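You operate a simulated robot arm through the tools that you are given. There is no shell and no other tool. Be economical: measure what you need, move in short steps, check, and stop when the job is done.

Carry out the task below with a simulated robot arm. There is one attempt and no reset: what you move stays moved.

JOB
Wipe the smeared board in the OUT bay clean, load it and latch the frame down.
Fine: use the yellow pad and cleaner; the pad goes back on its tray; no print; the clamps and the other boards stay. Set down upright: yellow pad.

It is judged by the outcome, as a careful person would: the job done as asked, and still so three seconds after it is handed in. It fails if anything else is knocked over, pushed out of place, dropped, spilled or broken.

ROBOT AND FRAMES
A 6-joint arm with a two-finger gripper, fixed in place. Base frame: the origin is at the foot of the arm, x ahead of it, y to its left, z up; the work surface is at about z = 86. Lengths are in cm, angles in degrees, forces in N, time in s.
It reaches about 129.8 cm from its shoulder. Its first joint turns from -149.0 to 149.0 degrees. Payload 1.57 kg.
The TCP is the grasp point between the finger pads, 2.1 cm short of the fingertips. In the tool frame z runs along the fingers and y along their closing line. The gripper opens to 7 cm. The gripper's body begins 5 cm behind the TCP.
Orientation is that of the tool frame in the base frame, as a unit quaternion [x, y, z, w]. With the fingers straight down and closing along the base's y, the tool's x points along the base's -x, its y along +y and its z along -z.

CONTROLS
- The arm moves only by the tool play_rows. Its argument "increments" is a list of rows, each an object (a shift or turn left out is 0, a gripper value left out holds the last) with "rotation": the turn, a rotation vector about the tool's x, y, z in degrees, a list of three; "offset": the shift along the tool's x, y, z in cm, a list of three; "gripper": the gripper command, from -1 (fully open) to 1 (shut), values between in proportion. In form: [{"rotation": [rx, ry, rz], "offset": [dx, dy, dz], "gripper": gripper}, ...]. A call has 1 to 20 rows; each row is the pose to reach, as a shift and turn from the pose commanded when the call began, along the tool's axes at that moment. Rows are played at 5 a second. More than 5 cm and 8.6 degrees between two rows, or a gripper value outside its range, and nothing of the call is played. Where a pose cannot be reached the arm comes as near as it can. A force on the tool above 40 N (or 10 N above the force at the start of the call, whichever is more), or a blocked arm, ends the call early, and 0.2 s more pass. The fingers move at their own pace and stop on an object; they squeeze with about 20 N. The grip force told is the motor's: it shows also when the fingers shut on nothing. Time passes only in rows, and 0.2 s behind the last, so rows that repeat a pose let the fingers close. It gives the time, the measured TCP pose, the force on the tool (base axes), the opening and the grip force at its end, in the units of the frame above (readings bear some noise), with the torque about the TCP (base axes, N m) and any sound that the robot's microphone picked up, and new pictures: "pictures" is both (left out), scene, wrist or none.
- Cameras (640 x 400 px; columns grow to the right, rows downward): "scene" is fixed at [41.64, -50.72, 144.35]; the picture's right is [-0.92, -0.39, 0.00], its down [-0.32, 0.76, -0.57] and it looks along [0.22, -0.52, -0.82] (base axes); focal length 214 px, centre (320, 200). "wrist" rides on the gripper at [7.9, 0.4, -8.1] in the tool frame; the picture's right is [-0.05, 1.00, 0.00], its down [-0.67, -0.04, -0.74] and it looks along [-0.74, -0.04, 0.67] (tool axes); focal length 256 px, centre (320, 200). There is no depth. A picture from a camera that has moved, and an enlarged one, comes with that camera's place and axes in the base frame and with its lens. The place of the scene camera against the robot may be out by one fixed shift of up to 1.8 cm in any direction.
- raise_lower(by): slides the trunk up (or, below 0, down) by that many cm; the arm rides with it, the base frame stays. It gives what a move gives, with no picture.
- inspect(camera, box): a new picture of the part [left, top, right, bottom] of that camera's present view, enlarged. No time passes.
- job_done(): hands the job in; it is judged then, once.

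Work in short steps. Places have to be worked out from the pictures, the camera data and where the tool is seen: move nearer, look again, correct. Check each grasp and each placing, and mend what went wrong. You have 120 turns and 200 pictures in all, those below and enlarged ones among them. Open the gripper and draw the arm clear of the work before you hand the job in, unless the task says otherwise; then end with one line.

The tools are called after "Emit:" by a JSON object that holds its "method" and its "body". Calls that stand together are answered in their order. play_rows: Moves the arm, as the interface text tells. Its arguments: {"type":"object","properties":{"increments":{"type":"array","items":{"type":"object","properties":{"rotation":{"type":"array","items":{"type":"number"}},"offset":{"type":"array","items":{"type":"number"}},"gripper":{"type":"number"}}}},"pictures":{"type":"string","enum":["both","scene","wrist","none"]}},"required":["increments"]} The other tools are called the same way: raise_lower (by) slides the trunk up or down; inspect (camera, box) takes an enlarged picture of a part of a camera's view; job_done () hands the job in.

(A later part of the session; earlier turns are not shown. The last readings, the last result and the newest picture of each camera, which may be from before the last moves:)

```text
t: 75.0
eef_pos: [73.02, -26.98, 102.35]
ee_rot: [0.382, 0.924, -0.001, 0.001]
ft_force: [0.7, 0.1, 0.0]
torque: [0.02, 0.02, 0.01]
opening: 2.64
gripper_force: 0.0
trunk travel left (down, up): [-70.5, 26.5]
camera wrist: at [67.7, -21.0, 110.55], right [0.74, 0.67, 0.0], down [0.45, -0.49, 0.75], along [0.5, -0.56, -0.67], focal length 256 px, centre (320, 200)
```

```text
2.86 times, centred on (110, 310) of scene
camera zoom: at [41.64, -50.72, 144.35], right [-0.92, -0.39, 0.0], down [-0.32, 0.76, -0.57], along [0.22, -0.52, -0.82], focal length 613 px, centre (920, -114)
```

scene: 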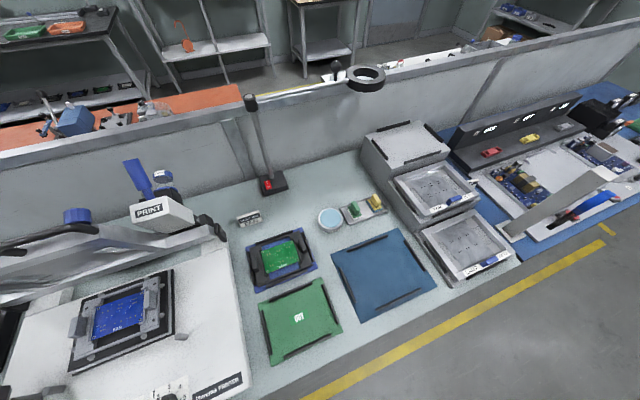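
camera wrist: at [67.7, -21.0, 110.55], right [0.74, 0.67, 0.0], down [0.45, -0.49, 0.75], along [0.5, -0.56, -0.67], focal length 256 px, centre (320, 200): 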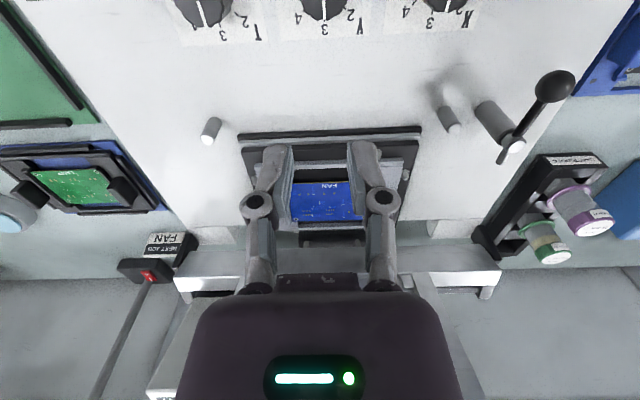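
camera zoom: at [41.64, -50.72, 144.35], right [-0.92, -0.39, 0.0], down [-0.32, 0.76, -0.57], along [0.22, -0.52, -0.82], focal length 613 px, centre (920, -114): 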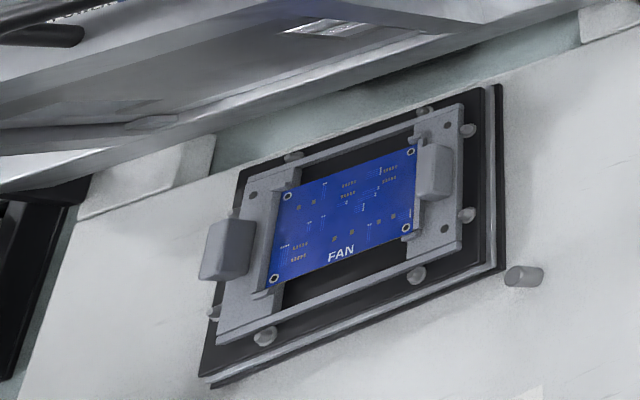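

The carrier is seated flat within all pins. Next the frame: I raise and shift left to look at its handle.

Emit:
{"method": "raise_lower", "body": {"by": 22}}

Emit:
{"method": "play_rows", "body": {"increments": [{"offset": [0, -4.5, 0]}, {"offset": [0, -9, 0]}, {"offset": [0, -13.5, 0]}, {"offset": [0, -18, 0]}, {"offset": [0, -22, 0]}, {"offset": [0, -24, 0]}], "pictures": "wrist"}}

Emit:
{"method": "inspect", "body": {"camera": "wrist", "box": [380, 150, 640, 400]}}

```text
t: 77.3
eef_pos: [73.05, -26.98, 124.37]
ee_rot: [0.382, 0.924, -0.001, 0.001]
ft_force: [0.4, -0.2, 0.5]
torque: [0.04, -0.02, 0.01]
opening: 2.63
gripper_force: 0.1
trunk travel left (down, up): [-92.5, 4.5]
```

```text
t: 78.7
eef_pos: [56.23, -44.07, 124.46]
ee_rot: [0.382, 0.924, -0.001, 0.0]
ft_force: [0.3, -0.6, 0.3]
torque: [0.0, 0.03, 0.02]
opening: 2.61
gripper_force: 0.0
trunk travel left (down, up): [-92.5, 4.5]
camera wrist: at [50.89, -38.13, 132.55], right [0.74, 0.67, 0.0], down [0.45, -0.49, 0.75], along [0.5, -0.56, -0.67], focal length 256 px, centre (320, 200)
```

wrist: 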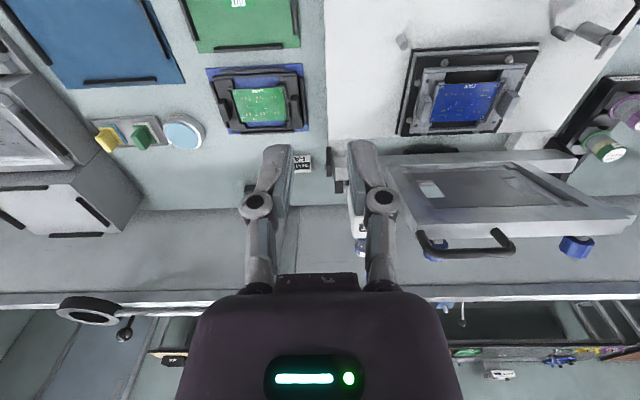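

```text
1.60 times, centred on (510, 275) of wrist
camera zoom: at [50.89, -38.13, 132.55], right [0.74, 0.67, 0.0], down [0.45, -0.49, 0.75], along [0.5, -0.56, -0.67], focal length 410 px, centre (16, 80)
```

zoom: 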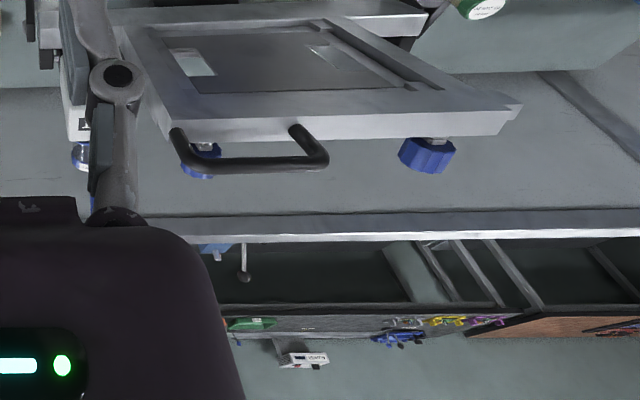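

The handle is a D-bar extending beyond the frame's front edge. I take a second view from the right to triangulate it.

Emit:
{"method": "play_rows", "body": {"increments": [{"offset": [0, 4.6, 0]}, {"offset": [0, 9.2, 0]}, {"offset": [0, 13.8, 0]}, {"offset": [0, 18.4, 0]}, {"offset": [0, 23, 0]}, {"offset": [0, 27.6, 0]}, {"offset": [0, 32.2, 0]}, {"offset": [0, 36, 0]}, {"offset": [0, 38, 0]}], "pictures": "wrist"}}

Emit:
{"method": "inspect", "body": {"camera": "wrist", "box": [20, 150, 280, 320]}}

Emit:
{"method": "inspect", "body": {"camera": "wrist", "box": [320, 40, 500, 180]}}

```text
t: 80.7
eef_pos: [83.01, -16.79, 124.35]
ee_rot: [0.383, 0.924, 0.0, 0.001]
ft_force: [0.1, 0.1, -0.3]
torque: [-0.01, 0.02, -0.02]
opening: 2.63
gripper_force: 0.2
out of reach, approached as far as the arm can: row 5
trunk travel left (down, up): [-92.5, 4.5]
camera wrist: at [77.65, -10.94, 132.54], right [0.74, 0.67, 0.0], down [0.45, -0.49, 0.75], along [0.5, -0.56, -0.67], focal length 256 px, centre (320, 200)
```

wrist: 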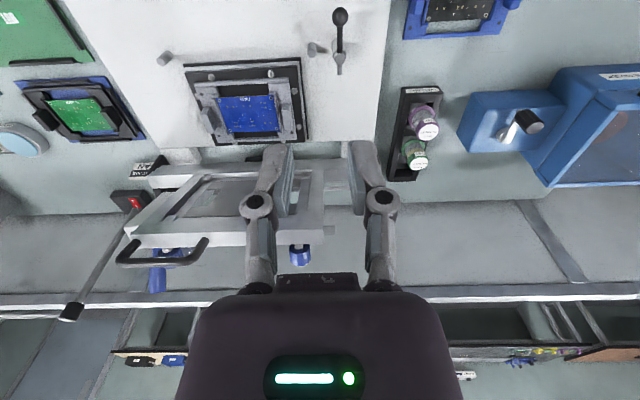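

```text
2.35 times, centred on (150, 235) of wrist
camera zoom: at [77.65, -10.94, 132.54], right [0.74, 0.67, 0.0], down [0.45, -0.49, 0.75], along [0.5, -0.56, -0.67], focal length 602 px, centre (720, 118)
```

zoom: 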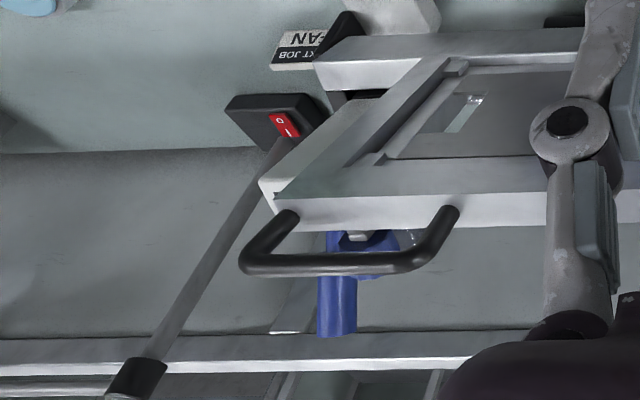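

```text
2.86 times, centred on (410, 110) of wrist
camera zoom: at [77.65, -10.94, 132.54], right [0.74, 0.67, 0.0], down [0.45, -0.49, 0.75], along [0.5, -0.56, -0.67], focal length 731 px, centre (63, 457)
```

zoom: 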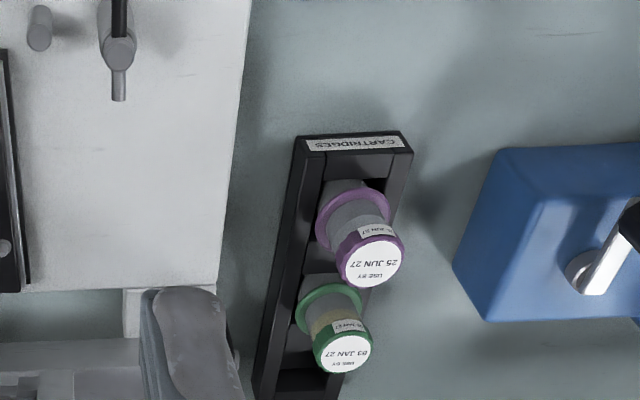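

The handle bar centre is at U 24.6, N 90.7, z 116.7, with the hinge near N 98.5, z 91–92. I turn the tool by 90° so the fingers close across the bar.

Emit:
{"method": "play_rows", "body": {"increments": [{"rotation": [0, 0, 8]}, {"rotation": [0, 0, 16]}, {"rotation": [0, 0, 24]}, {"rotation": [0, 0, 32]}, {"rotation": [0, 0, 40]}, {"rotation": [0, 0, 48]}, {"rotation": [0, 0, 56]}, {"rotation": [0, 0, 64]}, {"rotation": [0, 0, 72]}, {"rotation": [0, 0, 80]}, {"rotation": [0, 0, 88]}, {"rotation": [0, 0, 90]}, {"rotation": [0, 0, 90]}], "pictures": "wrist"}}

```text
t: 83.5
eef_pos: [83.02, -17.09, 124.45]
ee_rot: [0.923, 0.384, 0.0, 0.001]
ft_force: [-0.2, -0.6, -0.2]
torque: [-0.03, 0.0, 0.04]
opening: 2.64
gripper_force: 0.0
trunk travel left (down, up): [-92.5, 4.5]
camera wrist: at [88.81, -11.67, 132.55], right [0.67, -0.74, 0.0], down [-0.5, -0.44, 0.75], along [-0.55, -0.5, -0.67], focal length 256 px, centre (320, 200)
```

wrist: 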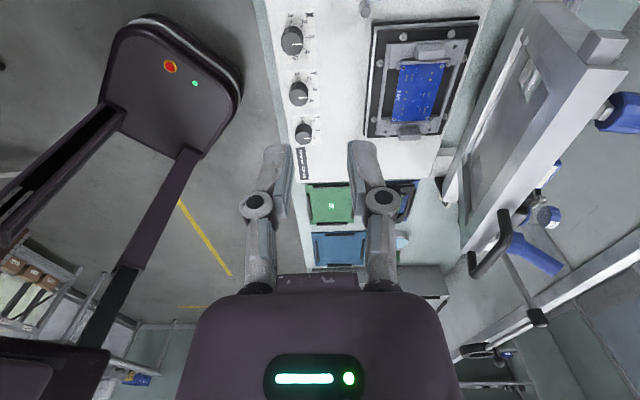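

The side view confirms the handle estimate (predicted pixel matches). I move over the handle, still above it, with the gripper opened to 4 cm.

Emit:
{"method": "play_rows", "body": {"increments": [{"offset": [-3.4, 3, 0], "gripper": -0.15}, {"offset": [-6.8, 6, 0]}, {"offset": [-10.2, 9, 0]}, {"offset": [-13.6, 12, 0]}, {"offset": [-17, 15, 0]}, {"offset": [-20.4, 18, 0]}, {"offset": [-22, 19.9, 0]}, {"offset": [-22, 19.9, 0]}]}}

```text
t: 85.3
eef_pos: [81.83, -46.87, 124.41]
ee_rot: [0.924, 0.383, 0.0, 0.001]
ft_force: [-0.2, -0.3, -0.7]
torque: [0.0, -0.01, 0.0]
opening: 4.04
gripper_force: 0.1
trunk travel left (down, up): [-92.5, 4.5]
camera wrist: at [87.57, -41.47, 132.56], right [0.67, -0.74, 0.0], down [-0.5, -0.44, 0.75], along [-0.55, -0.5, -0.67], focal length 256 px, centre (320, 200)
```

scene: 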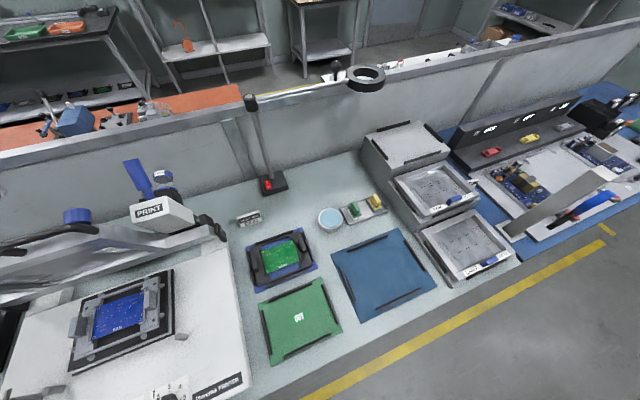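
wrist: 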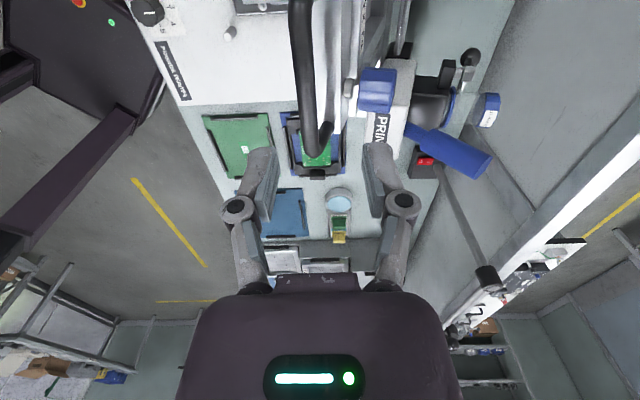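

Bar is at about N 90.3; I shift −0.6 in N and lower to straddle it.

Emit:
{"method": "play_rows", "body": {"increments": [{"offset": [0, -0.6, 0]}, {"offset": [0, -0.6, 0]}], "pictures": "none"}}

Emit:
{"method": "raise_lower", "body": {"by": -4.5}}

Emit:
{"method": "inspect", "body": {"camera": "wrist", "box": [160, 0, 480, 240]}}

```text
t: 85.9
eef_pos: [81.08, -46.35, 124.4]
ee_rot: [0.924, 0.383, -0.001, 0.001]
ft_force: [0.0, -0.6, 0.3]
torque: [0.0, 0.03, 0.04]
opening: 4.03
gripper_force: 0.1
trunk travel left (down, up): [-92.5, 4.5]
```

```text
t: 86.8
eef_pos: [81.26, -46.36, 119.98]
ee_rot: [0.924, 0.383, 0.0, 0.0]
ft_force: [0.3, 0.4, 0.6]
torque: [0.02, 0.01, -0.01]
opening: 4.05
gripper_force: 0.1
trunk travel left (down, up): [-88.0, 9.0]
```

```text
1.67 times, centred on (320, 120) of wrist
camera zoom: at [87.07, -41.01, 128.05], right [0.67, -0.74, 0.0], down [-0.5, -0.44, 0.75], along [-0.55, -0.5, -0.67], focal length 427 px, centre (320, 333)
```

zoom: 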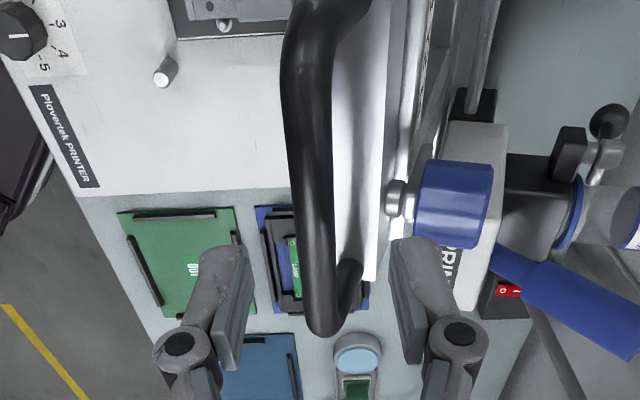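

The bar is centred between the fingers; a blue clamp knob is close behind, so I narrow to 3 cm and lower 2.8.

Emit:
{"method": "play_rows", "body": {"increments": [{"gripper": 0.15}, {"gripper": 0.15}], "pictures": "none"}}

Emit:
{"method": "raise_lower", "body": {"by": -2.8}}

Emit:
{"method": "inspect", "body": {"camera": "wrist", "box": [160, 40, 480, 280]}}

```text
t: 87.4
eef_pos: [81.1, -46.47, 119.97]
ee_rot: [0.924, 0.382, -0.001, 0.001]
ft_force: [-0.3, 0.4, -1.5]
torque: [0.0, -0.01, 0.03]
opening: 2.97
gripper_force: 0.1
trunk travel left (down, up): [-88.0, 9.0]
```

```text
t: 88.1
eef_pos: [81.25, -46.45, 117.18]
ee_rot: [0.924, 0.382, -0.001, 0.001]
ft_force: [-0.5, -0.2, -0.1]
torque: [0.0, 0.0, -0.04]
opening: 2.98
gripper_force: 0.1
trunk travel left (down, up): [-85.2, 11.8]
```

```text
1.67 times, centred on (320, 160) of wrist
camera zoom: at [87.06, -41.01, 125.26], right [0.67, -0.74, 0.0], down [-0.5, -0.44, 0.75], along [-0.55, -0.5, -0.67], focal length 427 px, centre (320, 267)
```

zoom: 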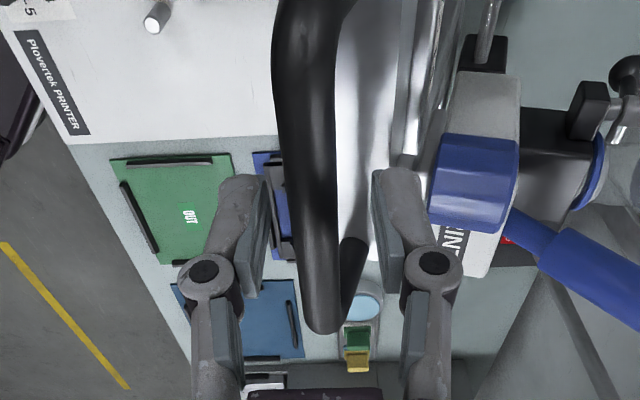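

Bar is between the pads. I close on it.

Emit:
{"method": "play_rows", "body": {"increments": [{"gripper": 0.5}, {"gripper": 1}, {"gripper": 1}, {"gripper": 1}], "pictures": "wrist"}}

```text
t: 89.1
eef_pos: [81.19, -46.36, 117.2]
ee_rot: [0.924, 0.383, -0.001, 0.001]
ft_force: [-4.5, 4.0, -4.6]
torque: [0.02, -0.05, 0.12]
opening: 1.13
gripper_force: 32.3
trunk travel left (down, up): [-85.2, 11.8]
camera wrist: at [87.03, -40.97, 125.27], right [0.67, -0.74, 0.0], down [-0.5, -0.44, 0.75], along [-0.55, -0.5, -0.67], focal length 256 px, centre (320, 200)
```

wrist: 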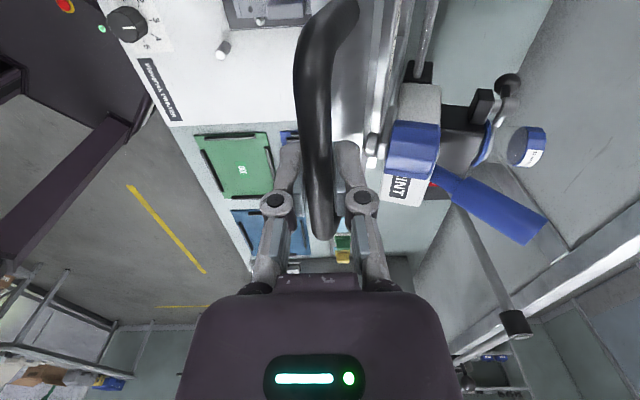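

Gripped (bar 1.1 cm). I pull gently 1.5 cm toward the robot and read the forces.

Emit:
{"method": "play_rows", "body": {"increments": [{"offset": [0, -0.5, 0]}, {"offset": [0, -1, 0]}, {"offset": [0, -1.5, 0]}], "pictures": "none"}}

```text
t: 89.9
eef_pos: [80.45, -45.6, 116.73]
ee_rot: [0.924, 0.383, -0.002, 0.001]
ft_force: [2.1, -13.9, -24.0]
torque: [0.25, -0.26, 0.15]
opening: 1.09
gripper_force: 31.9
trunk travel left (down, up): [-85.2, 11.8]
```

The frame follows, pulling the tool down along its arc. I alternate small lowerings and pulls.

Emit:
{"method": "raise_lower", "body": {"by": -0.6}}

Emit:
{"method": "play_rows", "body": {"increments": [{"offset": [0, -0.5, 0]}, {"offset": [0, -1, 0]}], "pictures": "none"}}

Emit:
{"method": "raise_lower", "body": {"by": -0.5}}

Emit:
{"method": "play_rows", "body": {"increments": [{"offset": [0, -0.5, 0]}, {"offset": [0, -1, 0]}], "pictures": "none"}}

Emit:
{"method": "raise_lower", "body": {"by": -0.6}}

```text
t: 90.5
eef_pos: [80.03, -45.21, 116.55]
ee_rot: [0.924, 0.383, -0.001, 0.001]
ft_force: [-5.9, -5.0, 3.0]
torque: [-0.42, 0.52, 0.11]
opening: 1.09
gripper_force: 32.7
trunk travel left (down, up): [-84.6, 12.4]
```

```text
t: 91.1
eef_pos: [79.64, -44.86, 116.14]
ee_rot: [0.924, 0.383, 0.0, 0.002]
ft_force: [-2.8, -13.6, -12.6]
torque: [-0.03, -0.07, 0.15]
opening: 1.1
gripper_force: 31.9
trunk travel left (down, up): [-84.6, 12.4]
```

```text
t: 91.6
eef_pos: [79.38, -44.52, 116.06]
ee_rot: [0.924, 0.383, 0.0, 0.001]
ft_force: [-8.7, -4.0, 9.1]
torque: [-0.23, 0.35, 0.15]
opening: 1.08
gripper_force: 31.9
trunk travel left (down, up): [-84.1, 12.9]
```

```text
t: 92.2
eef_pos: [78.88, -44.14, 115.91]
ee_rot: [0.924, 0.382, 0.0, 0.001]
ft_force: [-5.9, -16.2, -11.6]
torque: [0.15, -0.22, 0.15]
opening: 1.1
gripper_force: 32.2
trunk travel left (down, up): [-84.1, 12.9]
```

```text
t: 92.8
eef_pos: [78.49, -43.65, 115.63]
ee_rot: [0.924, 0.383, -0.001, 0.002]
ft_force: [-13.4, -6.7, 10.2]
torque: [-0.28, 0.4, 0.18]
opening: 1.1
gripper_force: 32.1
trunk travel left (down, up): [-83.5, 13.5]
```

The frame is held by hinge friction and follows well (arc centre about N 98.8, z 91.5, R 27). I continue, nudging −U a little because of a side force.

Emit:
{"method": "play_rows", "body": {"increments": [{"offset": [-0.2, -0.6, 0]}, {"offset": [-0.3, -1.3, 0]}], "pictures": "none"}}

Emit:
{"method": "raise_lower", "body": {"by": -0.8}}

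Emit:
{"method": "play_rows", "body": {"increments": [{"offset": [0, -0.6, 0]}, {"offset": [0, -1.1, 0]}], "pictures": "none"}}

Emit:
{"method": "raise_lower", "body": {"by": -0.8}}

Emit:
{"method": "play_rows", "body": {"increments": [{"offset": [0, -0.6, 0]}, {"offset": [0, -1.1, 0]}], "pictures": "none"}}

Emit:
{"method": "raise_lower", "body": {"by": -0.8}}

```text
t: 93.4
eef_pos: [78.04, -43.19, 115.38]
ee_rot: [0.924, 0.382, 0.0, 0.001]
ft_force: [0.0, -11.1, -13.4]
torque: [0.19, -0.25, 0.16]
opening: 1.07
gripper_force: 31.9
trunk travel left (down, up): [-83.5, 13.5]
```

```text
t: 94.0
eef_pos: [77.58, -42.71, 114.87]
ee_rot: [0.923, 0.384, 0.001, 0.001]
ft_force: [-6.8, 5.6, 14.6]
torque: [0.03, 0.03, 0.16]
opening: 1.08
gripper_force: 32.5
trunk travel left (down, up): [-82.7, 14.3]
```

```text
t: 94.5
eef_pos: [77.26, -42.35, 114.43]
ee_rot: [0.924, 0.383, -0.001, 0.002]
ft_force: [1.5, -7.1, -7.3]
torque: [0.36, -0.47, 0.23]
opening: 1.08
gripper_force: 32.3
trunk travel left (down, up): [-82.7, 14.3]
```

```text
t: 95.1
eef_pos: [76.82, -41.83, 114.11]
ee_rot: [0.924, 0.383, 0.0, 0.001]
ft_force: [-8.5, 7.2, 17.6]
torque: [-0.36, 0.44, 0.19]
opening: 1.08
gripper_force: 31.8
trunk travel left (down, up): [-81.9, 15.1]
```

```text
t: 95.7
eef_pos: [76.46, -41.45, 113.72]
ee_rot: [0.924, 0.383, 0.001, 0.002]
ft_force: [2.0, -2.9, -3.1]
torque: [-0.04, -0.1, 0.24]
opening: 1.09
gripper_force: 31.8
trunk travel left (down, up): [-81.9, 15.1]
```

```text
t: 96.3
eef_pos: [75.82, -41.08, 113.29]
ee_rot: [0.924, 0.383, 0.0, 0.001]
ft_force: [-8.3, 11.4, 18.6]
torque: [-0.25, 0.31, 0.24]
opening: 1.08
gripper_force: 31.7
trunk travel left (down, up): [-81.1, 15.9]
```

Model matches well. Continue along the arc.

Emit:
{"method": "play_rows", "body": {"increments": [{"offset": [0, -0.6, 0]}, {"offset": [0, -1.2, 0]}], "pictures": "none"}}

Emit:
{"method": "raise_lower", "body": {"by": -1.0}}

Emit:
{"method": "play_rows", "body": {"increments": [{"offset": [0, -0.6, 0]}, {"offset": [0, -1.1, 0]}], "pictures": "none"}}

Emit:
{"method": "raise_lower", "body": {"by": -1.0}}

Emit:
{"method": "play_rows", "body": {"increments": [{"offset": [0, -0.6, 0]}, {"offset": [0, -1.1, 0]}], "pictures": "none"}}

Emit:
{"method": "raise_lower", "body": {"by": -1.1}}

Emit:
{"method": "play_rows", "body": {"increments": [{"offset": [0, -0.6, 0]}, {"offset": [0, -1.0, 0]}], "pictures": "none"}}

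Emit:
{"method": "raise_lower", "body": {"by": -1.1}}

```text
t: 96.9
eef_pos: [75.58, -40.7, 112.85]
ee_rot: [0.924, 0.383, 0.001, 0.003]
ft_force: [4.2, -3.3, -7.5]
torque: [0.31, -0.44, 0.29]
opening: 1.09
gripper_force: 32.3
trunk travel left (down, up): [-81.1, 15.9]
```

```text
t: 97.5
eef_pos: [75.08, -40.29, 112.28]
ee_rot: [0.923, 0.384, 0.0, 0.001]
ft_force: [-7.4, 12.9, 18.8]
torque: [-0.33, 0.39, 0.22]
opening: 1.05
gripper_force: 32.0
trunk travel left (down, up): [-80.1, 16.9]
```

```text
t: 98.1
eef_pos: [74.66, -39.87, 111.94]
ee_rot: [0.924, 0.383, -0.001, 0.003]
ft_force: [2.4, -3.3, -4.3]
torque: [0.24, -0.41, 0.28]
opening: 1.09
gripper_force: 31.8
trunk travel left (down, up): [-80.1, 16.9]
```

```text
t: 98.7
eef_pos: [74.26, -39.4, 111.28]
ee_rot: [0.924, 0.383, -0.001, 0.001]
ft_force: [-11.8, 14.6, 18.0]
torque: [-0.3, 0.39, 0.27]
opening: 1.1
gripper_force: 31.2
trunk travel left (down, up): [-79.1, 17.9]
```

```text
t: 99.2
eef_pos: [73.88, -39.12, 111.02]
ee_rot: [0.924, 0.382, 0.0, 0.003]
ft_force: [3.6, -2.2, -4.4]
torque: [-0.03, -0.12, 0.27]
opening: 1.06
gripper_force: 32.5
trunk travel left (down, up): [-79.1, 17.9]
```

```text
t: 99.8
eef_pos: [73.51, -38.53, 110.26]
ee_rot: [0.923, 0.384, 0.0, 0.001]
ft_force: [-10.1, 16.9, 15.8]
torque: [-0.24, 0.31, 0.29]
opening: 1.07
gripper_force: 32.1
trunk travel left (down, up): [-78.0, 19.0]
```

```text
t: 100.4
eef_pos: [73.35, -38.49, 109.96]
ee_rot: [0.924, 0.382, 0.0, 0.003]
ft_force: [1.9, 0.1, -1.5]
torque: [0.31, -0.47, 0.31]
opening: 1.08
gripper_force: 32.1
trunk travel left (down, up): [-78.0, 19.0]
```

```text
t: 101.0
eef_pos: [72.71, -37.93, 109.08]
ee_rot: [0.923, 0.384, 0.0, 0.001]
ft_force: [-13.0, 18.2, 18.0]
torque: [-0.24, 0.32, 0.28]
opening: 1.06
gripper_force: 32.6
trunk travel left (down, up): [-76.9, 20.1]
```

Emit:
{"method": "play_rows", "body": {"increments": [{"offset": [0, -0.6, 0]}, {"offset": [0, -1.0, 0]}], "pictures": "none"}}

Emit:
{"method": "raise_lower", "body": {"by": -1.1}}

Emit:
{"method": "play_rows", "body": {"increments": [{"offset": [0, -0.5, 0]}, {"offset": [0, -0.9, 0]}], "pictures": "none"}}

Emit:
{"method": "raise_lower", "body": {"by": -1.1}}

Emit:
{"method": "play_rows", "body": {"increments": [{"offset": [0, -0.5, 0]}, {"offset": [0, -0.8, 0]}], "pictures": "none"}}

Emit:
{"method": "raise_lower", "body": {"by": -1.1}}

Emit:
{"method": "play_rows", "body": {"increments": [{"offset": [0, -0.4, 0]}, {"offset": [0, -0.7, 0]}], "pictures": "both"}}

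```text
t: 101.6
eef_pos: [72.47, -37.67, 108.62]
ee_rot: [0.924, 0.383, 0.0, 0.003]
ft_force: [-1.6, -4.1, -1.2]
torque: [0.19, -0.33, 0.36]
opening: 1.1
gripper_force: 32.2
trunk travel left (down, up): [-76.9, 20.1]
```

```text
t: 102.2
eef_pos: [72.2, -37.29, 108.02]
ee_rot: [0.923, 0.384, -0.001, 0.002]
ft_force: [-17.4, 11.7, 13.2]
torque: [-0.36, 0.43, 0.3]
opening: 1.1
gripper_force: 32.1
trunk travel left (down, up): [-75.8, 21.2]
```

```text
t: 102.8
eef_pos: [72.09, -37.14, 107.61]
ee_rot: [0.924, 0.383, 0.0, 0.003]
ft_force: [-5.4, -7.3, -3.5]
torque: [0.09, -0.24, 0.35]
opening: 1.09
gripper_force: 32.4
trunk travel left (down, up): [-75.8, 21.2]
```

```text
t: 103.4
eef_pos: [71.62, -36.68, 106.86]
ee_rot: [0.924, 0.383, 0.0, 0.001]
ft_force: [-19.3, 7.0, 11.0]
torque: [-0.37, 0.39, 0.39]
opening: 1.08
gripper_force: 32.1
trunk travel left (down, up): [-74.7, 22.3]
```

```text
t: 104.0
eef_pos: [71.44, -36.5, 106.5]
ee_rot: [0.924, 0.383, 0.0, 0.002]
ft_force: [-7.5, -10.0, -2.2]
torque: [-0.01, -0.13, 0.38]
opening: 1.09
gripper_force: 31.5
trunk travel left (down, up): [-74.7, 22.3]
```

```text
t: 104.6
eef_pos: [71.11, -36.14, 105.87]
ee_rot: [0.924, 0.383, 0.0, 0.002]
ft_force: [-21.6, 5.0, 10.1]
torque: [-0.24, 0.32, 0.39]
opening: 1.07
gripper_force: 32.5
trunk travel left (down, up): [-73.6, 23.4]
```

```text
t: 105.2
eef_pos: [70.93, -36.08, 105.49]
ee_rot: [0.924, 0.382, 0.0, 0.003]
ft_force: [-8.7, -10.8, -2.7]
torque: [0.08, -0.25, 0.41]
opening: 1.07
gripper_force: 32.5
trunk travel left (down, up): [-73.6, 23.4]
camera wrist: at [76.77, -30.66, 113.66], right [0.67, -0.74, 0.01], down [-0.5, -0.44, 0.75], along [-0.55, -0.5, -0.67], focal length 256 px, centre (320, 200)
```

scene: 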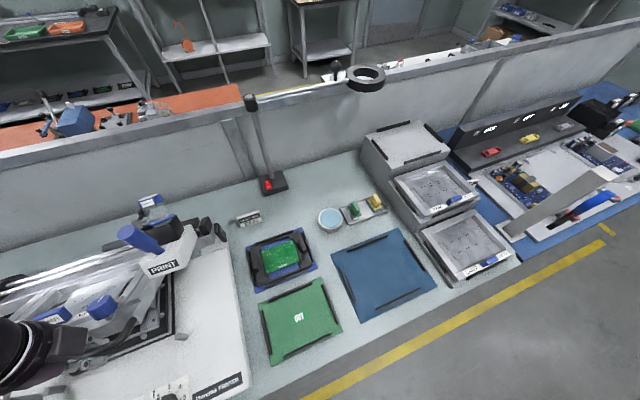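
wrist: 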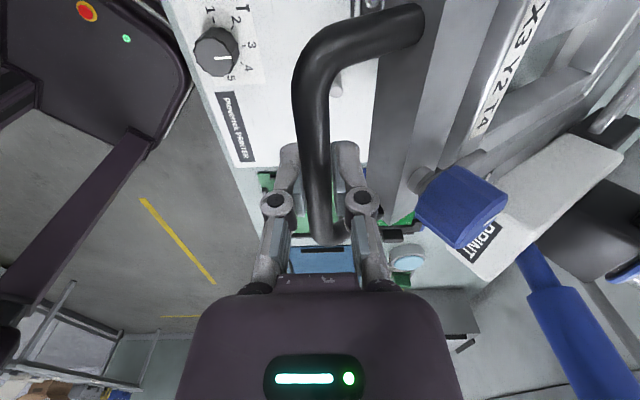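

Frame is coming down smoothly at about 31°. I relieve the side force with −0.3 in U and continue.

Emit:
{"method": "play_rows", "body": {"increments": [{"offset": [-0.3, -0.1, 0]}], "pictures": "none"}}

Emit:
{"method": "raise_lower", "body": {"by": -1.2}}

Emit:
{"method": "play_rows", "body": {"increments": [{"offset": [0, -0.4, 0]}, {"offset": [0, -0.7, 0]}], "pictures": "none"}}

Emit:
{"method": "raise_lower", "body": {"by": -1.2}}

Emit:
{"method": "play_rows", "body": {"increments": [{"offset": [0, -0.4, 0]}, {"offset": [0, -0.6, 0]}], "pictures": "none"}}

Emit:
{"method": "raise_lower", "body": {"by": -1.2}}

Emit:
{"method": "play_rows", "body": {"increments": [{"offset": [0, -0.3, 0]}, {"offset": [0, -0.5, 0]}], "pictures": "none"}}

Emit:
{"method": "raise_lower", "body": {"by": -1.2}}

Emit:
{"method": "play_rows", "body": {"increments": [{"offset": [0, -0.2, 0]}, {"offset": [0, -0.4, 0]}], "pictures": "none"}}

```text
t: 105.6
eef_pos: [70.8, -36.11, 105.47]
ee_rot: [0.923, 0.384, 0.0, 0.001]
ft_force: [3.6, -4.2, -5.0]
torque: [-0.53, 0.41, 0.3]
opening: 1.08
gripper_force: 32.2
trunk travel left (down, up): [-73.6, 23.4]
```

```text
t: 106.2
eef_pos: [70.42, -35.66, 104.5]
ee_rot: [0.923, 0.384, 0.0, 0.001]
ft_force: [-6.9, 16.9, 6.2]
torque: [0.16, -0.08, 0.38]
opening: 1.05
gripper_force: 32.3
trunk travel left (down, up): [-72.4, 24.6]
```

```text
t: 106.8
eef_pos: [70.44, -35.53, 104.28]
ee_rot: [0.924, 0.383, 0.0, 0.002]
ft_force: [5.9, 5.2, -1.5]
torque: [0.54, -0.58, 0.38]
opening: 1.09
gripper_force: 32.0
trunk travel left (down, up): [-72.4, 24.6]
```

```text
t: 107.4
eef_pos: [69.97, -35.26, 103.32]
ee_rot: [0.924, 0.383, -0.001, 0.0]
ft_force: [-7.1, 22.3, 7.2]
torque: [-0.32, 0.33, 0.33]
opening: 1.09
gripper_force: 31.6
trunk travel left (down, up): [-71.2, 25.8]
```

```text
t: 108.0
eef_pos: [69.98, -35.09, 102.99]
ee_rot: [0.924, 0.384, 0.001, 0.003]
ft_force: [9.8, 10.5, -1.0]
torque: [-0.24, 0.03, 0.35]
opening: 1.03
gripper_force: 32.1
trunk travel left (down, up): [-71.2, 25.8]
```

```text
t: 108.6
eef_pos: [69.64, -34.7, 102.02]
ee_rot: [0.923, 0.384, -0.001, 0.001]
ft_force: [-2.6, 24.7, 6.1]
torque: [-0.08, 0.15, 0.34]
opening: 1.08
gripper_force: 31.7
trunk travel left (down, up): [-70.0, 27.0]
```

```text
t: 109.2
eef_pos: [69.54, -34.66, 101.85]
ee_rot: [0.924, 0.383, -0.001, 0.003]
ft_force: [7.5, 10.9, -2.2]
torque: [0.21, -0.37, 0.35]
opening: 1.07
gripper_force: 32.3
trunk travel left (down, up): [-70.0, 27.0]
```

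```text
t: 109.8
eef_pos: [69.21, -34.34, 100.87]
ee_rot: [0.923, 0.384, -0.001, 0.001]
ft_force: [-4.5, 24.8, 5.5]
torque: [-0.33, 0.33, 0.34]
opening: 1.09
gripper_force: 31.8
trunk travel left (down, up): [-68.8, 28.2]
```

```text
t: 110.4
eef_pos: [69.15, -34.49, 100.83]
ee_rot: [0.923, 0.384, 0.0, 0.003]
ft_force: [1.4, 17.8, 2.1]
torque: [-0.28, 0.09, 0.39]
opening: 1.09
gripper_force: 32.2
trunk travel left (down, up): [-68.8, 28.2]
```

Emit:
{"method": "play_rows", "body": {"increments": [{"offset": [0.3, -0.5, 0]}], "pictures": "none"}}

Emit:
{"method": "raise_lower", "body": {"by": -1.3}}

Emit:
{"method": "play_rows", "body": {"increments": [{"offset": [0, -0.5, 0]}], "pictures": "none"}}

Emit:
{"method": "raise_lower", "body": {"by": -1.3}}

Emit:
{"method": "play_rows", "body": {"increments": [{"offset": [0, -0.4, 0]}], "pictures": "none"}}

Emit:
{"method": "raise_lower", "body": {"by": -1.3}}

Emit:
{"method": "play_rows", "body": {"increments": [{"offset": [0, -0.3, 0]}], "pictures": "both"}}

```text
t: 110.8
eef_pos: [69.24, -34.37, 100.44]
ee_rot: [0.924, 0.381, -0.001, 0.004]
ft_force: [5.2, -15.6, -8.6]
torque: [0.53, -0.5, 0.42]
opening: 1.08
gripper_force: 31.9
trunk travel left (down, up): [-68.8, 28.2]
```

```text
t: 111.4
eef_pos: [68.87, -34.07, 99.27]
ee_rot: [0.924, 0.383, -0.001, 0.0]
ft_force: [-6.1, -10.9, -4.0]
torque: [-0.49, 0.52, 0.44]
opening: 1.11
gripper_force: 31.2
trunk travel left (down, up): [-67.5, 29.5]
```

```text
t: 111.8
eef_pos: [68.76, -33.97, 99.25]
ee_rot: [0.924, 0.382, -0.001, 0.002]
ft_force: [3.4, -26.7, -9.6]
torque: [-0.06, 0.19, 0.36]
opening: 1.09
gripper_force: 32.0
trunk travel left (down, up): [-67.5, 29.5]
```

```text
t: 112.4
eef_pos: [68.6, -33.73, 98.06]
ee_rot: [0.924, 0.382, -0.001, 0.0]
ft_force: [-5.6, -19.3, -6.6]
torque: [-0.04, 0.25, 0.41]
opening: 1.07
gripper_force: 31.7
trunk travel left (down, up): [-66.2, 30.8]
```

```text
t: 112.8
eef_pos: [68.49, -33.71, 98.0]
ee_rot: [0.924, 0.382, 0.0, 0.003]
ft_force: [3.1, -30.5, -9.4]
torque: [0.29, -0.17, 0.39]
opening: 1.1
gripper_force: 32.0
trunk travel left (down, up): [-66.2, 30.8]
```

```text
t: 113.4
eef_pos: [68.36, -33.49, 96.62]
ee_rot: [0.924, 0.382, -0.002, 0.0]
ft_force: [-3.9, -21.9, -6.8]
torque: [-0.02, 0.25, 0.41]
opening: 1.1
gripper_force: 31.6
trunk travel left (down, up): [-64.9, 32.1]
```

```text
t: 113.8
eef_pos: [68.29, -33.43, 96.68]
ee_rot: [0.924, 0.382, -0.001, 0.003]
ft_force: [3.5, -26.0, -6.9]
torque: [-0.12, 0.2, 0.37]
opening: 1.07
gripper_force: 31.9
trunk travel left (down, up): [-64.9, 32.1]
camera wrist: at [74.2, -28.06, 104.82], right [0.67, -0.74, 0.0], down [-0.5, -0.44, 0.75], along [-0.55, -0.5, -0.67], focal length 256 px, centre (320, 200)
```

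scene: 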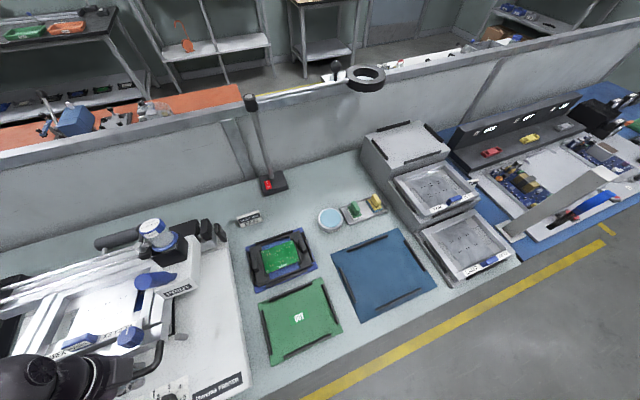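
wrist: 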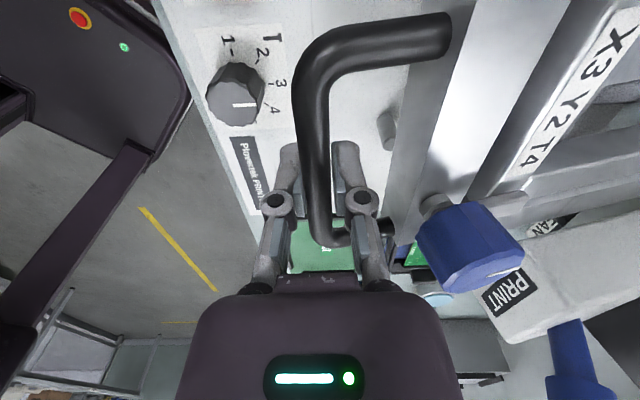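

Nearly down. I ease the N pull and keep lowering while watching for contact.

Emit:
{"method": "play_rows", "body": {"increments": [{"offset": [-0.2, 0.5, 0]}], "pictures": "none"}}

Emit:
{"method": "raise_lower", "body": {"by": -1.2}}

Emit:
{"method": "raise_lower", "body": {"by": -1.2}}

Emit:
{"method": "raise_lower", "body": {"by": -0.8}}

```text
t: 114.2
eef_pos: [68.31, -33.48, 96.86]
ee_rot: [0.924, 0.383, -0.001, 0.0]
ft_force: [-3.1, -5.5, -3.8]
torque: [-0.65, 0.59, 0.39]
opening: 1.09
gripper_force: 32.2
trunk travel left (down, up): [-64.9, 32.1]
```

```text
t: 114.8
eef_pos: [68.13, -33.3, 95.67]
ee_rot: [0.924, 0.383, -0.001, 0.0]
ft_force: [-17.5, 11.5, -0.1]
torque: [0.11, -0.06, 0.43]
opening: 1.09
gripper_force: 32.0
trunk travel left (down, up): [-63.7, 33.3]
```

```text
t: 115.4
eef_pos: [68.16, -33.21, 94.55]
ee_rot: [0.924, 0.383, -0.001, 0.0]
ft_force: [-28.4, 24.7, 1.7]
torque: [0.58, -0.69, 0.32]
opening: 1.06
gripper_force: 32.1
trunk travel left (down, up): [-62.5, 34.5]
```

```text
t: 116.0
eef_pos: [68.03, -33.09, 93.89]
ee_rot: [0.924, 0.383, -0.002, -0.001]
ft_force: [-34.3, 31.9, 1.8]
torque: [0.53, -0.75, 0.3]
opening: 1.08
gripper_force: 32.0
trunk travel left (down, up): [-61.7, 35.3]
```

A large N force built up; I relieve it with −0.5 in N, then continue.

Emit:
{"method": "play_rows", "body": {"increments": [{"offset": [0, -0.55, 0]}], "pictures": "none"}}

Emit:
{"method": "raise_lower", "body": {"by": -0.8}}

Emit:
{"method": "raise_lower", "body": {"by": -0.6}}

Emit:
{"method": "inspect", "body": {"camera": "wrist", "box": [0, 0, 640, 400]}}

```text
t: 116.4
eef_pos: [67.97, -33.19, 93.83]
ee_rot: [0.923, 0.384, -0.002, 0.001]
ft_force: [-16.4, 21.2, 0.3]
torque: [0.09, -0.13, 0.36]
opening: 1.06
gripper_force: 31.7
trunk travel left (down, up): [-61.7, 35.3]
```

```text
t: 117.0
eef_pos: [67.98, -33.06, 92.93]
ee_rot: [0.923, 0.384, -0.002, 0.002]
ft_force: [-16.1, 21.6, -1.9]
torque: [-0.48, 0.34, 0.32]
opening: 1.09
gripper_force: 32.0
trunk travel left (down, up): [-60.9, 36.1]
```

```text
t: 117.5
eef_pos: [67.84, -33.02, 92.36]
ee_rot: [0.924, 0.383, -0.002, 0.001]
ft_force: [-16.1, 22.7, -2.1]
torque: [-0.49, 0.32, 0.36]
opening: 1.07
gripper_force: 32.3
trunk travel left (down, up): [-60.3, 36.7]
```

```text
1.00 times, centred on (320, 200) of wrist (not enlarged: the box is as wide or as high as the picture)
camera zoom: at [73.78, -27.64, 100.47], right [0.67, -0.74, 0.0], down [-0.49, -0.44, 0.75], along [-0.55, -0.5, -0.66], focal length 256 px, centre (320, 200)
```

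zoom: 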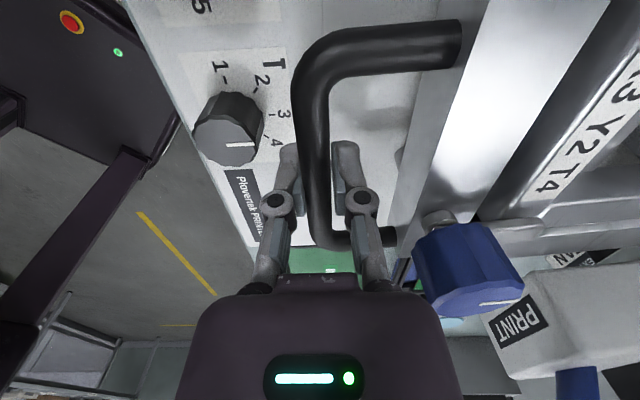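

Emit:
{"method": "raise_lower", "body": {"by": -0.6}}

Emit:
{"method": "raise_lower", "body": {"by": -0.5}}

Emit:
{"method": "raise_lower", "body": {"by": -0.4}}

Emit:
{"method": "inspect", "body": {"camera": "scene", "box": [0, 210, 240, 400]}}

```text
t: 118.1
eef_pos: [67.91, -32.97, 91.75]
ee_rot: [0.924, 0.383, -0.001, 0.0]
ft_force: [-16.4, 26.0, -2.6]
torque: [-0.3, 0.16, 0.31]
opening: 1.08
gripper_force: 32.4
trunk travel left (down, up): [-59.7, 37.3]
```

```text
t: 118.6
eef_pos: [67.89, -33.01, 91.19]
ee_rot: [0.924, 0.384, -0.001, 0.0]
ft_force: [-18.3, 29.5, -3.6]
torque: [-0.07, -0.07, 0.28]
opening: 1.08
gripper_force: 32.0
trunk travel left (down, up): [-59.2, 37.8]
```

```text
t: 119.1
eef_pos: [67.89, -32.95, 90.85]
ee_rot: [0.923, 0.384, -0.002, 0.001]
ft_force: [-18.3, 31.4, -2.8]
torque: [0.0, -0.2, 0.32]
opening: 1.07
gripper_force: 32.0
trunk travel left (down, up): [-58.8, 38.2]
```

```text
2.11 times, centred on (120, 305) of scene
camera zoom: at [41.64, -50.72, 144.35], right [-0.92, -0.39, 0.0], down [-0.32, 0.76, -0.57], along [0.22, -0.52, -0.82], focal length 452 px, centre (741, -21)
```

zoom: 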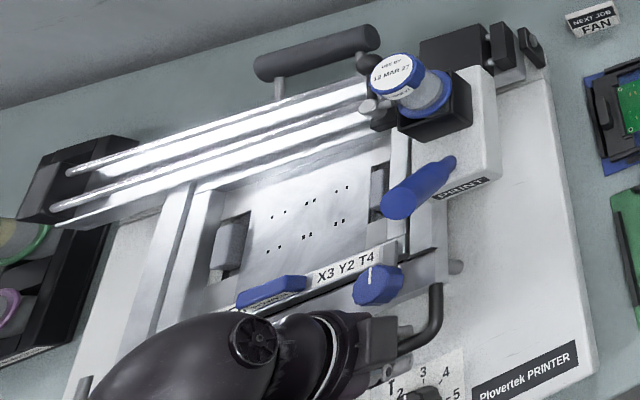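

Frame is almost flat. I relieve N again and go on in small steps until it bottoms.

Emit:
{"method": "play_rows", "body": {"increments": [{"offset": [0.1, -0.5, 0]}], "pictures": "none"}}

Emit:
{"method": "raise_lower", "body": {"by": -0.4}}

Emit:
{"method": "raise_lower", "body": {"by": -0.4}}

Emit:
{"method": "inspect", "body": {"camera": "wrist", "box": [260, 60, 580, 260]}}

```text
t: 119.5
eef_pos: [67.82, -32.94, 90.68]
ee_rot: [0.924, 0.382, -0.001, 0.003]
ft_force: [-7.4, 6.0, -3.2]
torque: [0.48, -0.51, 0.46]
opening: 1.08
gripper_force: 32.1
trunk travel left (down, up): [-58.8, 38.2]
```

```text
t: 120.1
eef_pos: [67.82, -33.04, 90.26]
ee_rot: [0.924, 0.382, 0.0, 0.003]
ft_force: [-2.5, -2.7, -2.8]
torque: [-0.58, 0.47, 0.46]
opening: 1.1
gripper_force: 32.1
trunk travel left (down, up): [-58.4, 38.6]
```

```text
t: 120.6
eef_pos: [67.94, -33.05, 89.94]
ee_rot: [0.924, 0.383, 0.0, 0.003]
ft_force: [10.3, -12.3, 23.6]
torque: [-0.06, 0.12, 0.5]
opening: 1.14
gripper_force: 32.1
trunk travel left (down, up): [-58.0, 39.0]
```

```text
2.00 times, centred on (420, 160) of wrist
camera zoom: at [73.71, -27.57, 98.14], right [0.67, -0.74, 0.01], down [-0.5, -0.44, 0.75], along [-0.55, -0.5, -0.67], focal length 512 px, centre (120, 280)
```

zoom: 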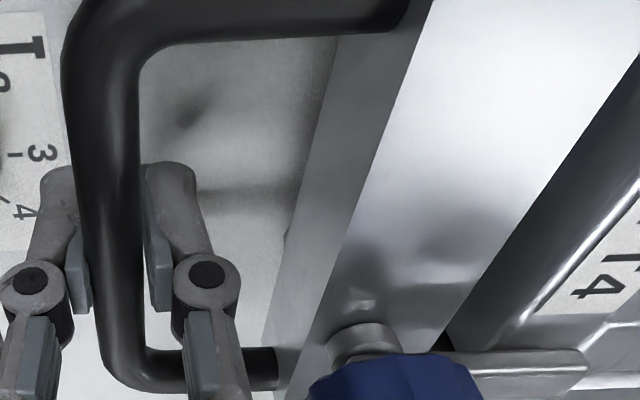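

Contact at z≈89.9. I release the bar, rise, and look at whether the frame rests on its posts.

Emit:
{"method": "raise_lower", "body": {"by": 0.3}}

Emit:
{"method": "play_rows", "body": {"increments": [{"gripper": 0.6}, {"gripper": 0.3}, {"gripper": 0.3}], "pictures": "none"}}

Emit:
{"method": "raise_lower", "body": {"by": 10}}

Emit:
{"method": "play_rows", "body": {"increments": [{"offset": [3.5, -0.5, 0]}, {"offset": [7, -1, 0]}, {"offset": [11, -1.5, 0]}, {"offset": [15, -2, 0]}, {"offset": [19.5, -2, 0]}, {"offset": [24, -2, 0]}, {"offset": [28.5, -2, 0]}, {"offset": [32, -2, 0]}]}}

```text
t: 121.1
eef_pos: [67.9, -32.96, 90.07]
ee_rot: [0.924, 0.383, -0.001, 0.001]
ft_force: [6.8, -12.2, -4.8]
torque: [0.27, -0.01, 0.36]
opening: 1.06
gripper_force: 32.4
trunk travel left (down, up): [-58.3, 38.7]
```

```text
t: 121.9
eef_pos: [67.69, -32.83, 90.22]
ee_rot: [0.924, 0.384, 0.0, 0.001]
ft_force: [-0.7, 0.3, -0.1]
torque: [-0.02, -0.01, -0.02]
opening: 2.45
gripper_force: 0.1
trunk travel left (down, up): [-58.3, 38.7]
```

```text
t: 123.2
eef_pos: [67.82, -32.8, 100.11]
ee_rot: [0.924, 0.382, -0.001, 0.002]
ft_force: [0.3, 0.3, -0.5]
torque: [0.01, -0.03, 0.02]
opening: 2.45
gripper_force: 0.1
trunk travel left (down, up): [-68.3, 28.7]
```

```text
t: 125.0
eef_pos: [89.05, -8.85, 100.05]
ee_rot: [0.924, 0.382, 0.0, 0.001]
ft_force: [-0.2, -0.1, -0.4]
torque: [-0.01, -0.01, 0.01]
opening: 2.46
gripper_force: 0.1
trunk travel left (down, up): [-68.3, 28.7]
camera wrist: at [94.92, -3.34, 108.32], right [0.67, -0.74, 0.0], down [-0.5, -0.44, 0.75], along [-0.55, -0.5, -0.67], focal length 256 px, centre (320, 200)
```

scene: 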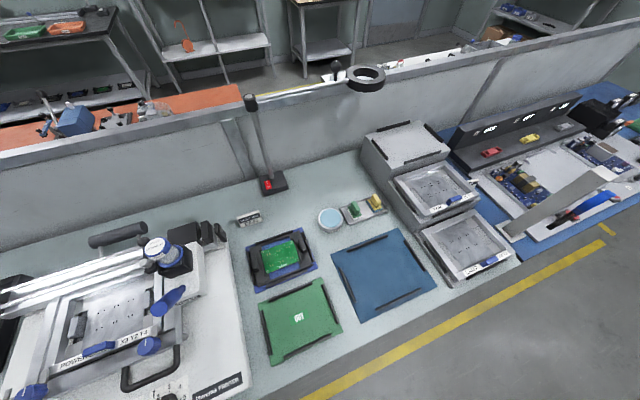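
wrist: 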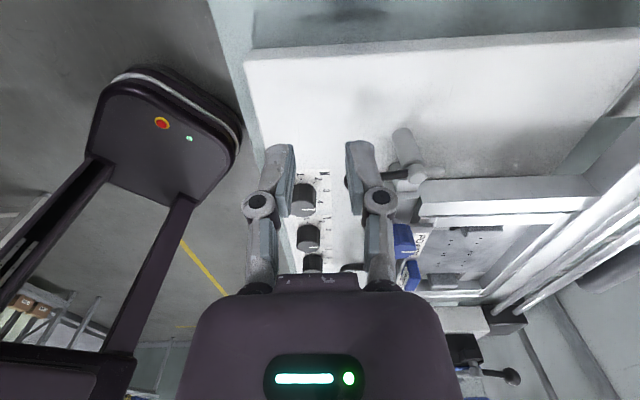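

Emit:
{"method": "inspect", "body": {"camera": "wrist", "box": [330, 100, 570, 260]}}

Emit:
{"method": "inspect", "body": {"camera": "scene", "box": [0, 260, 200, 400]}}

```text
2.50 times, centred on (450, 180) of wrist
camera zoom: at [94.92, -3.34, 108.32], right [0.67, -0.74, 0.0], down [-0.5, -0.44, 0.75], along [-0.55, -0.5, -0.67], focal length 640 px, centre (-5, 250)
```

zoom: 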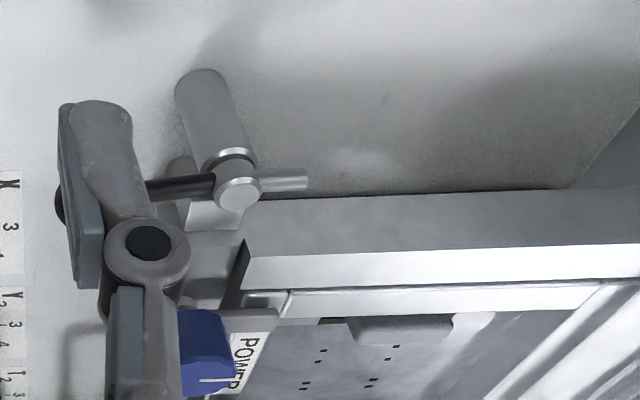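

```text
2.86 times, centred on (100, 330) of scene
camera zoom: at [41.64, -50.72, 144.35], right [-0.92, -0.39, 0.0], down [-0.32, 0.76, -0.57], along [0.22, -0.52, -0.82], focal length 613 px, centre (949, -171)
```

zoom: 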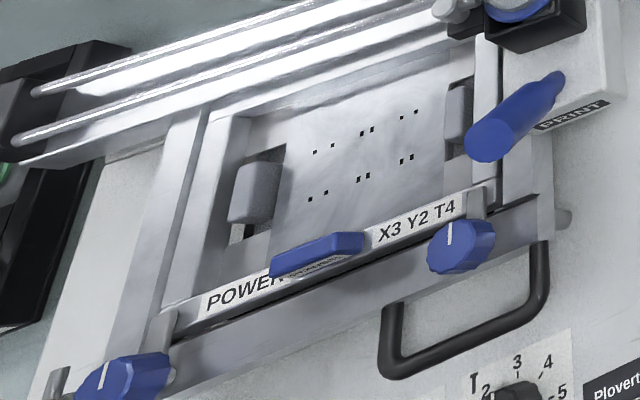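

The frame is down, with the grips showing through the stencil windows. I shift to view the latch lever unobstructed.

Emit:
{"method": "play_rows", "body": {"increments": [{"offset": [0, -3, 0]}, {"offset": [0, -6, 0]}, {"offset": [0, -9, 0]}, {"offset": [0, -9, 0]}], "pictures": "none"}}

Emit:
{"method": "inspect", "body": {"camera": "wrist", "box": [380, 100, 600, 240]}}

```text
t: 126.0
eef_pos: [82.75, -2.55, 100.26]
ee_rot: [0.924, 0.383, -0.001, 0.001]
ft_force: [0.1, 0.7, 0.0]
torque: [0.02, 0.0, -0.03]
opening: 2.47
gripper_force: 0.1
trunk travel left (down, up): [-68.3, 28.7]
```

```text
2.86 times, centred on (490, 170) of wrist
camera zoom: at [88.64, 2.94, 108.34], right [0.67, -0.74, 0.0], down [-0.5, -0.44, 0.75], along [-0.55, -0.5, -0.67], focal length 731 px, centre (-166, 286)
```

zoom: 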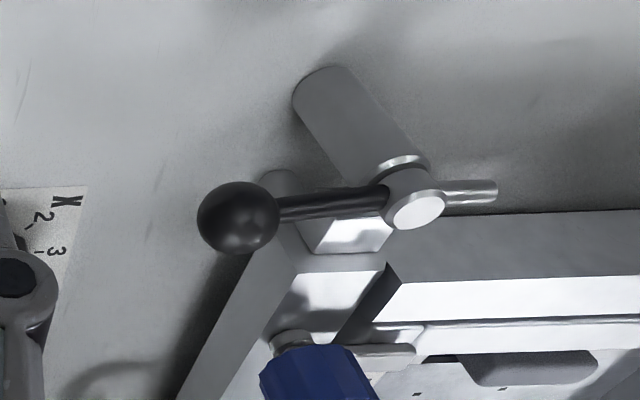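

The lever: hub at (U 49.3, N 77.1, z~92), ball at (49.2, 72.0), tongue pointing away along +N. Swinging the ball toward +U should bring the tongue over the frame lug. I close the gripper and go to the −U side of the ball.

Emit:
{"method": "play_rows", "body": {"increments": [{"offset": [-3.3, 3.5, 0], "gripper": 1}, {"offset": [-6.6, 7, 0]}, {"offset": [-9.5, 10, 0]}, {"offset": [-10.3, 11.3, 0]}, {"offset": [-10.3, 11.3, 0]}], "pictures": "none"}}

Emit:
{"method": "raise_lower", "body": {"by": -5}}

Emit:
{"method": "inspect", "body": {"camera": "wrist", "box": [200, 40, 440, 240]}}

```text
t: 127.2
eef_pos: [83.39, -17.98, 100.33]
ee_rot: [0.924, 0.383, -0.001, 0.0]
ft_force: [0.1, 0.7, 0.9]
torque: [0.02, -0.01, -0.02]
opening: 0.0
gripper_force: 19.9
trunk travel left (down, up): [-68.3, 28.7]
```

```text
t: 128.2
eef_pos: [83.44, -18.03, 95.18]
ee_rot: [0.924, 0.383, -0.001, 0.002]
ft_force: [0.0, -0.7, -0.3]
torque: [0.03, 0.04, 0.02]
opening: 0.0
gripper_force: 19.8
trunk travel left (down, up): [-63.3, 33.7]
```

```text
2.00 times, centred on (320, 140) of wrist
camera zoom: at [89.28, -12.67, 103.36], right [0.67, -0.74, 0.0], down [-0.5, -0.44, 0.75], along [-0.55, -0.5, -0.67], focal length 512 px, centre (320, 320)
```

zoom: 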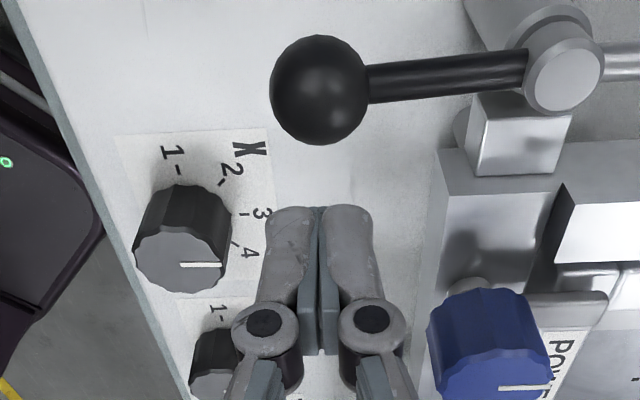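

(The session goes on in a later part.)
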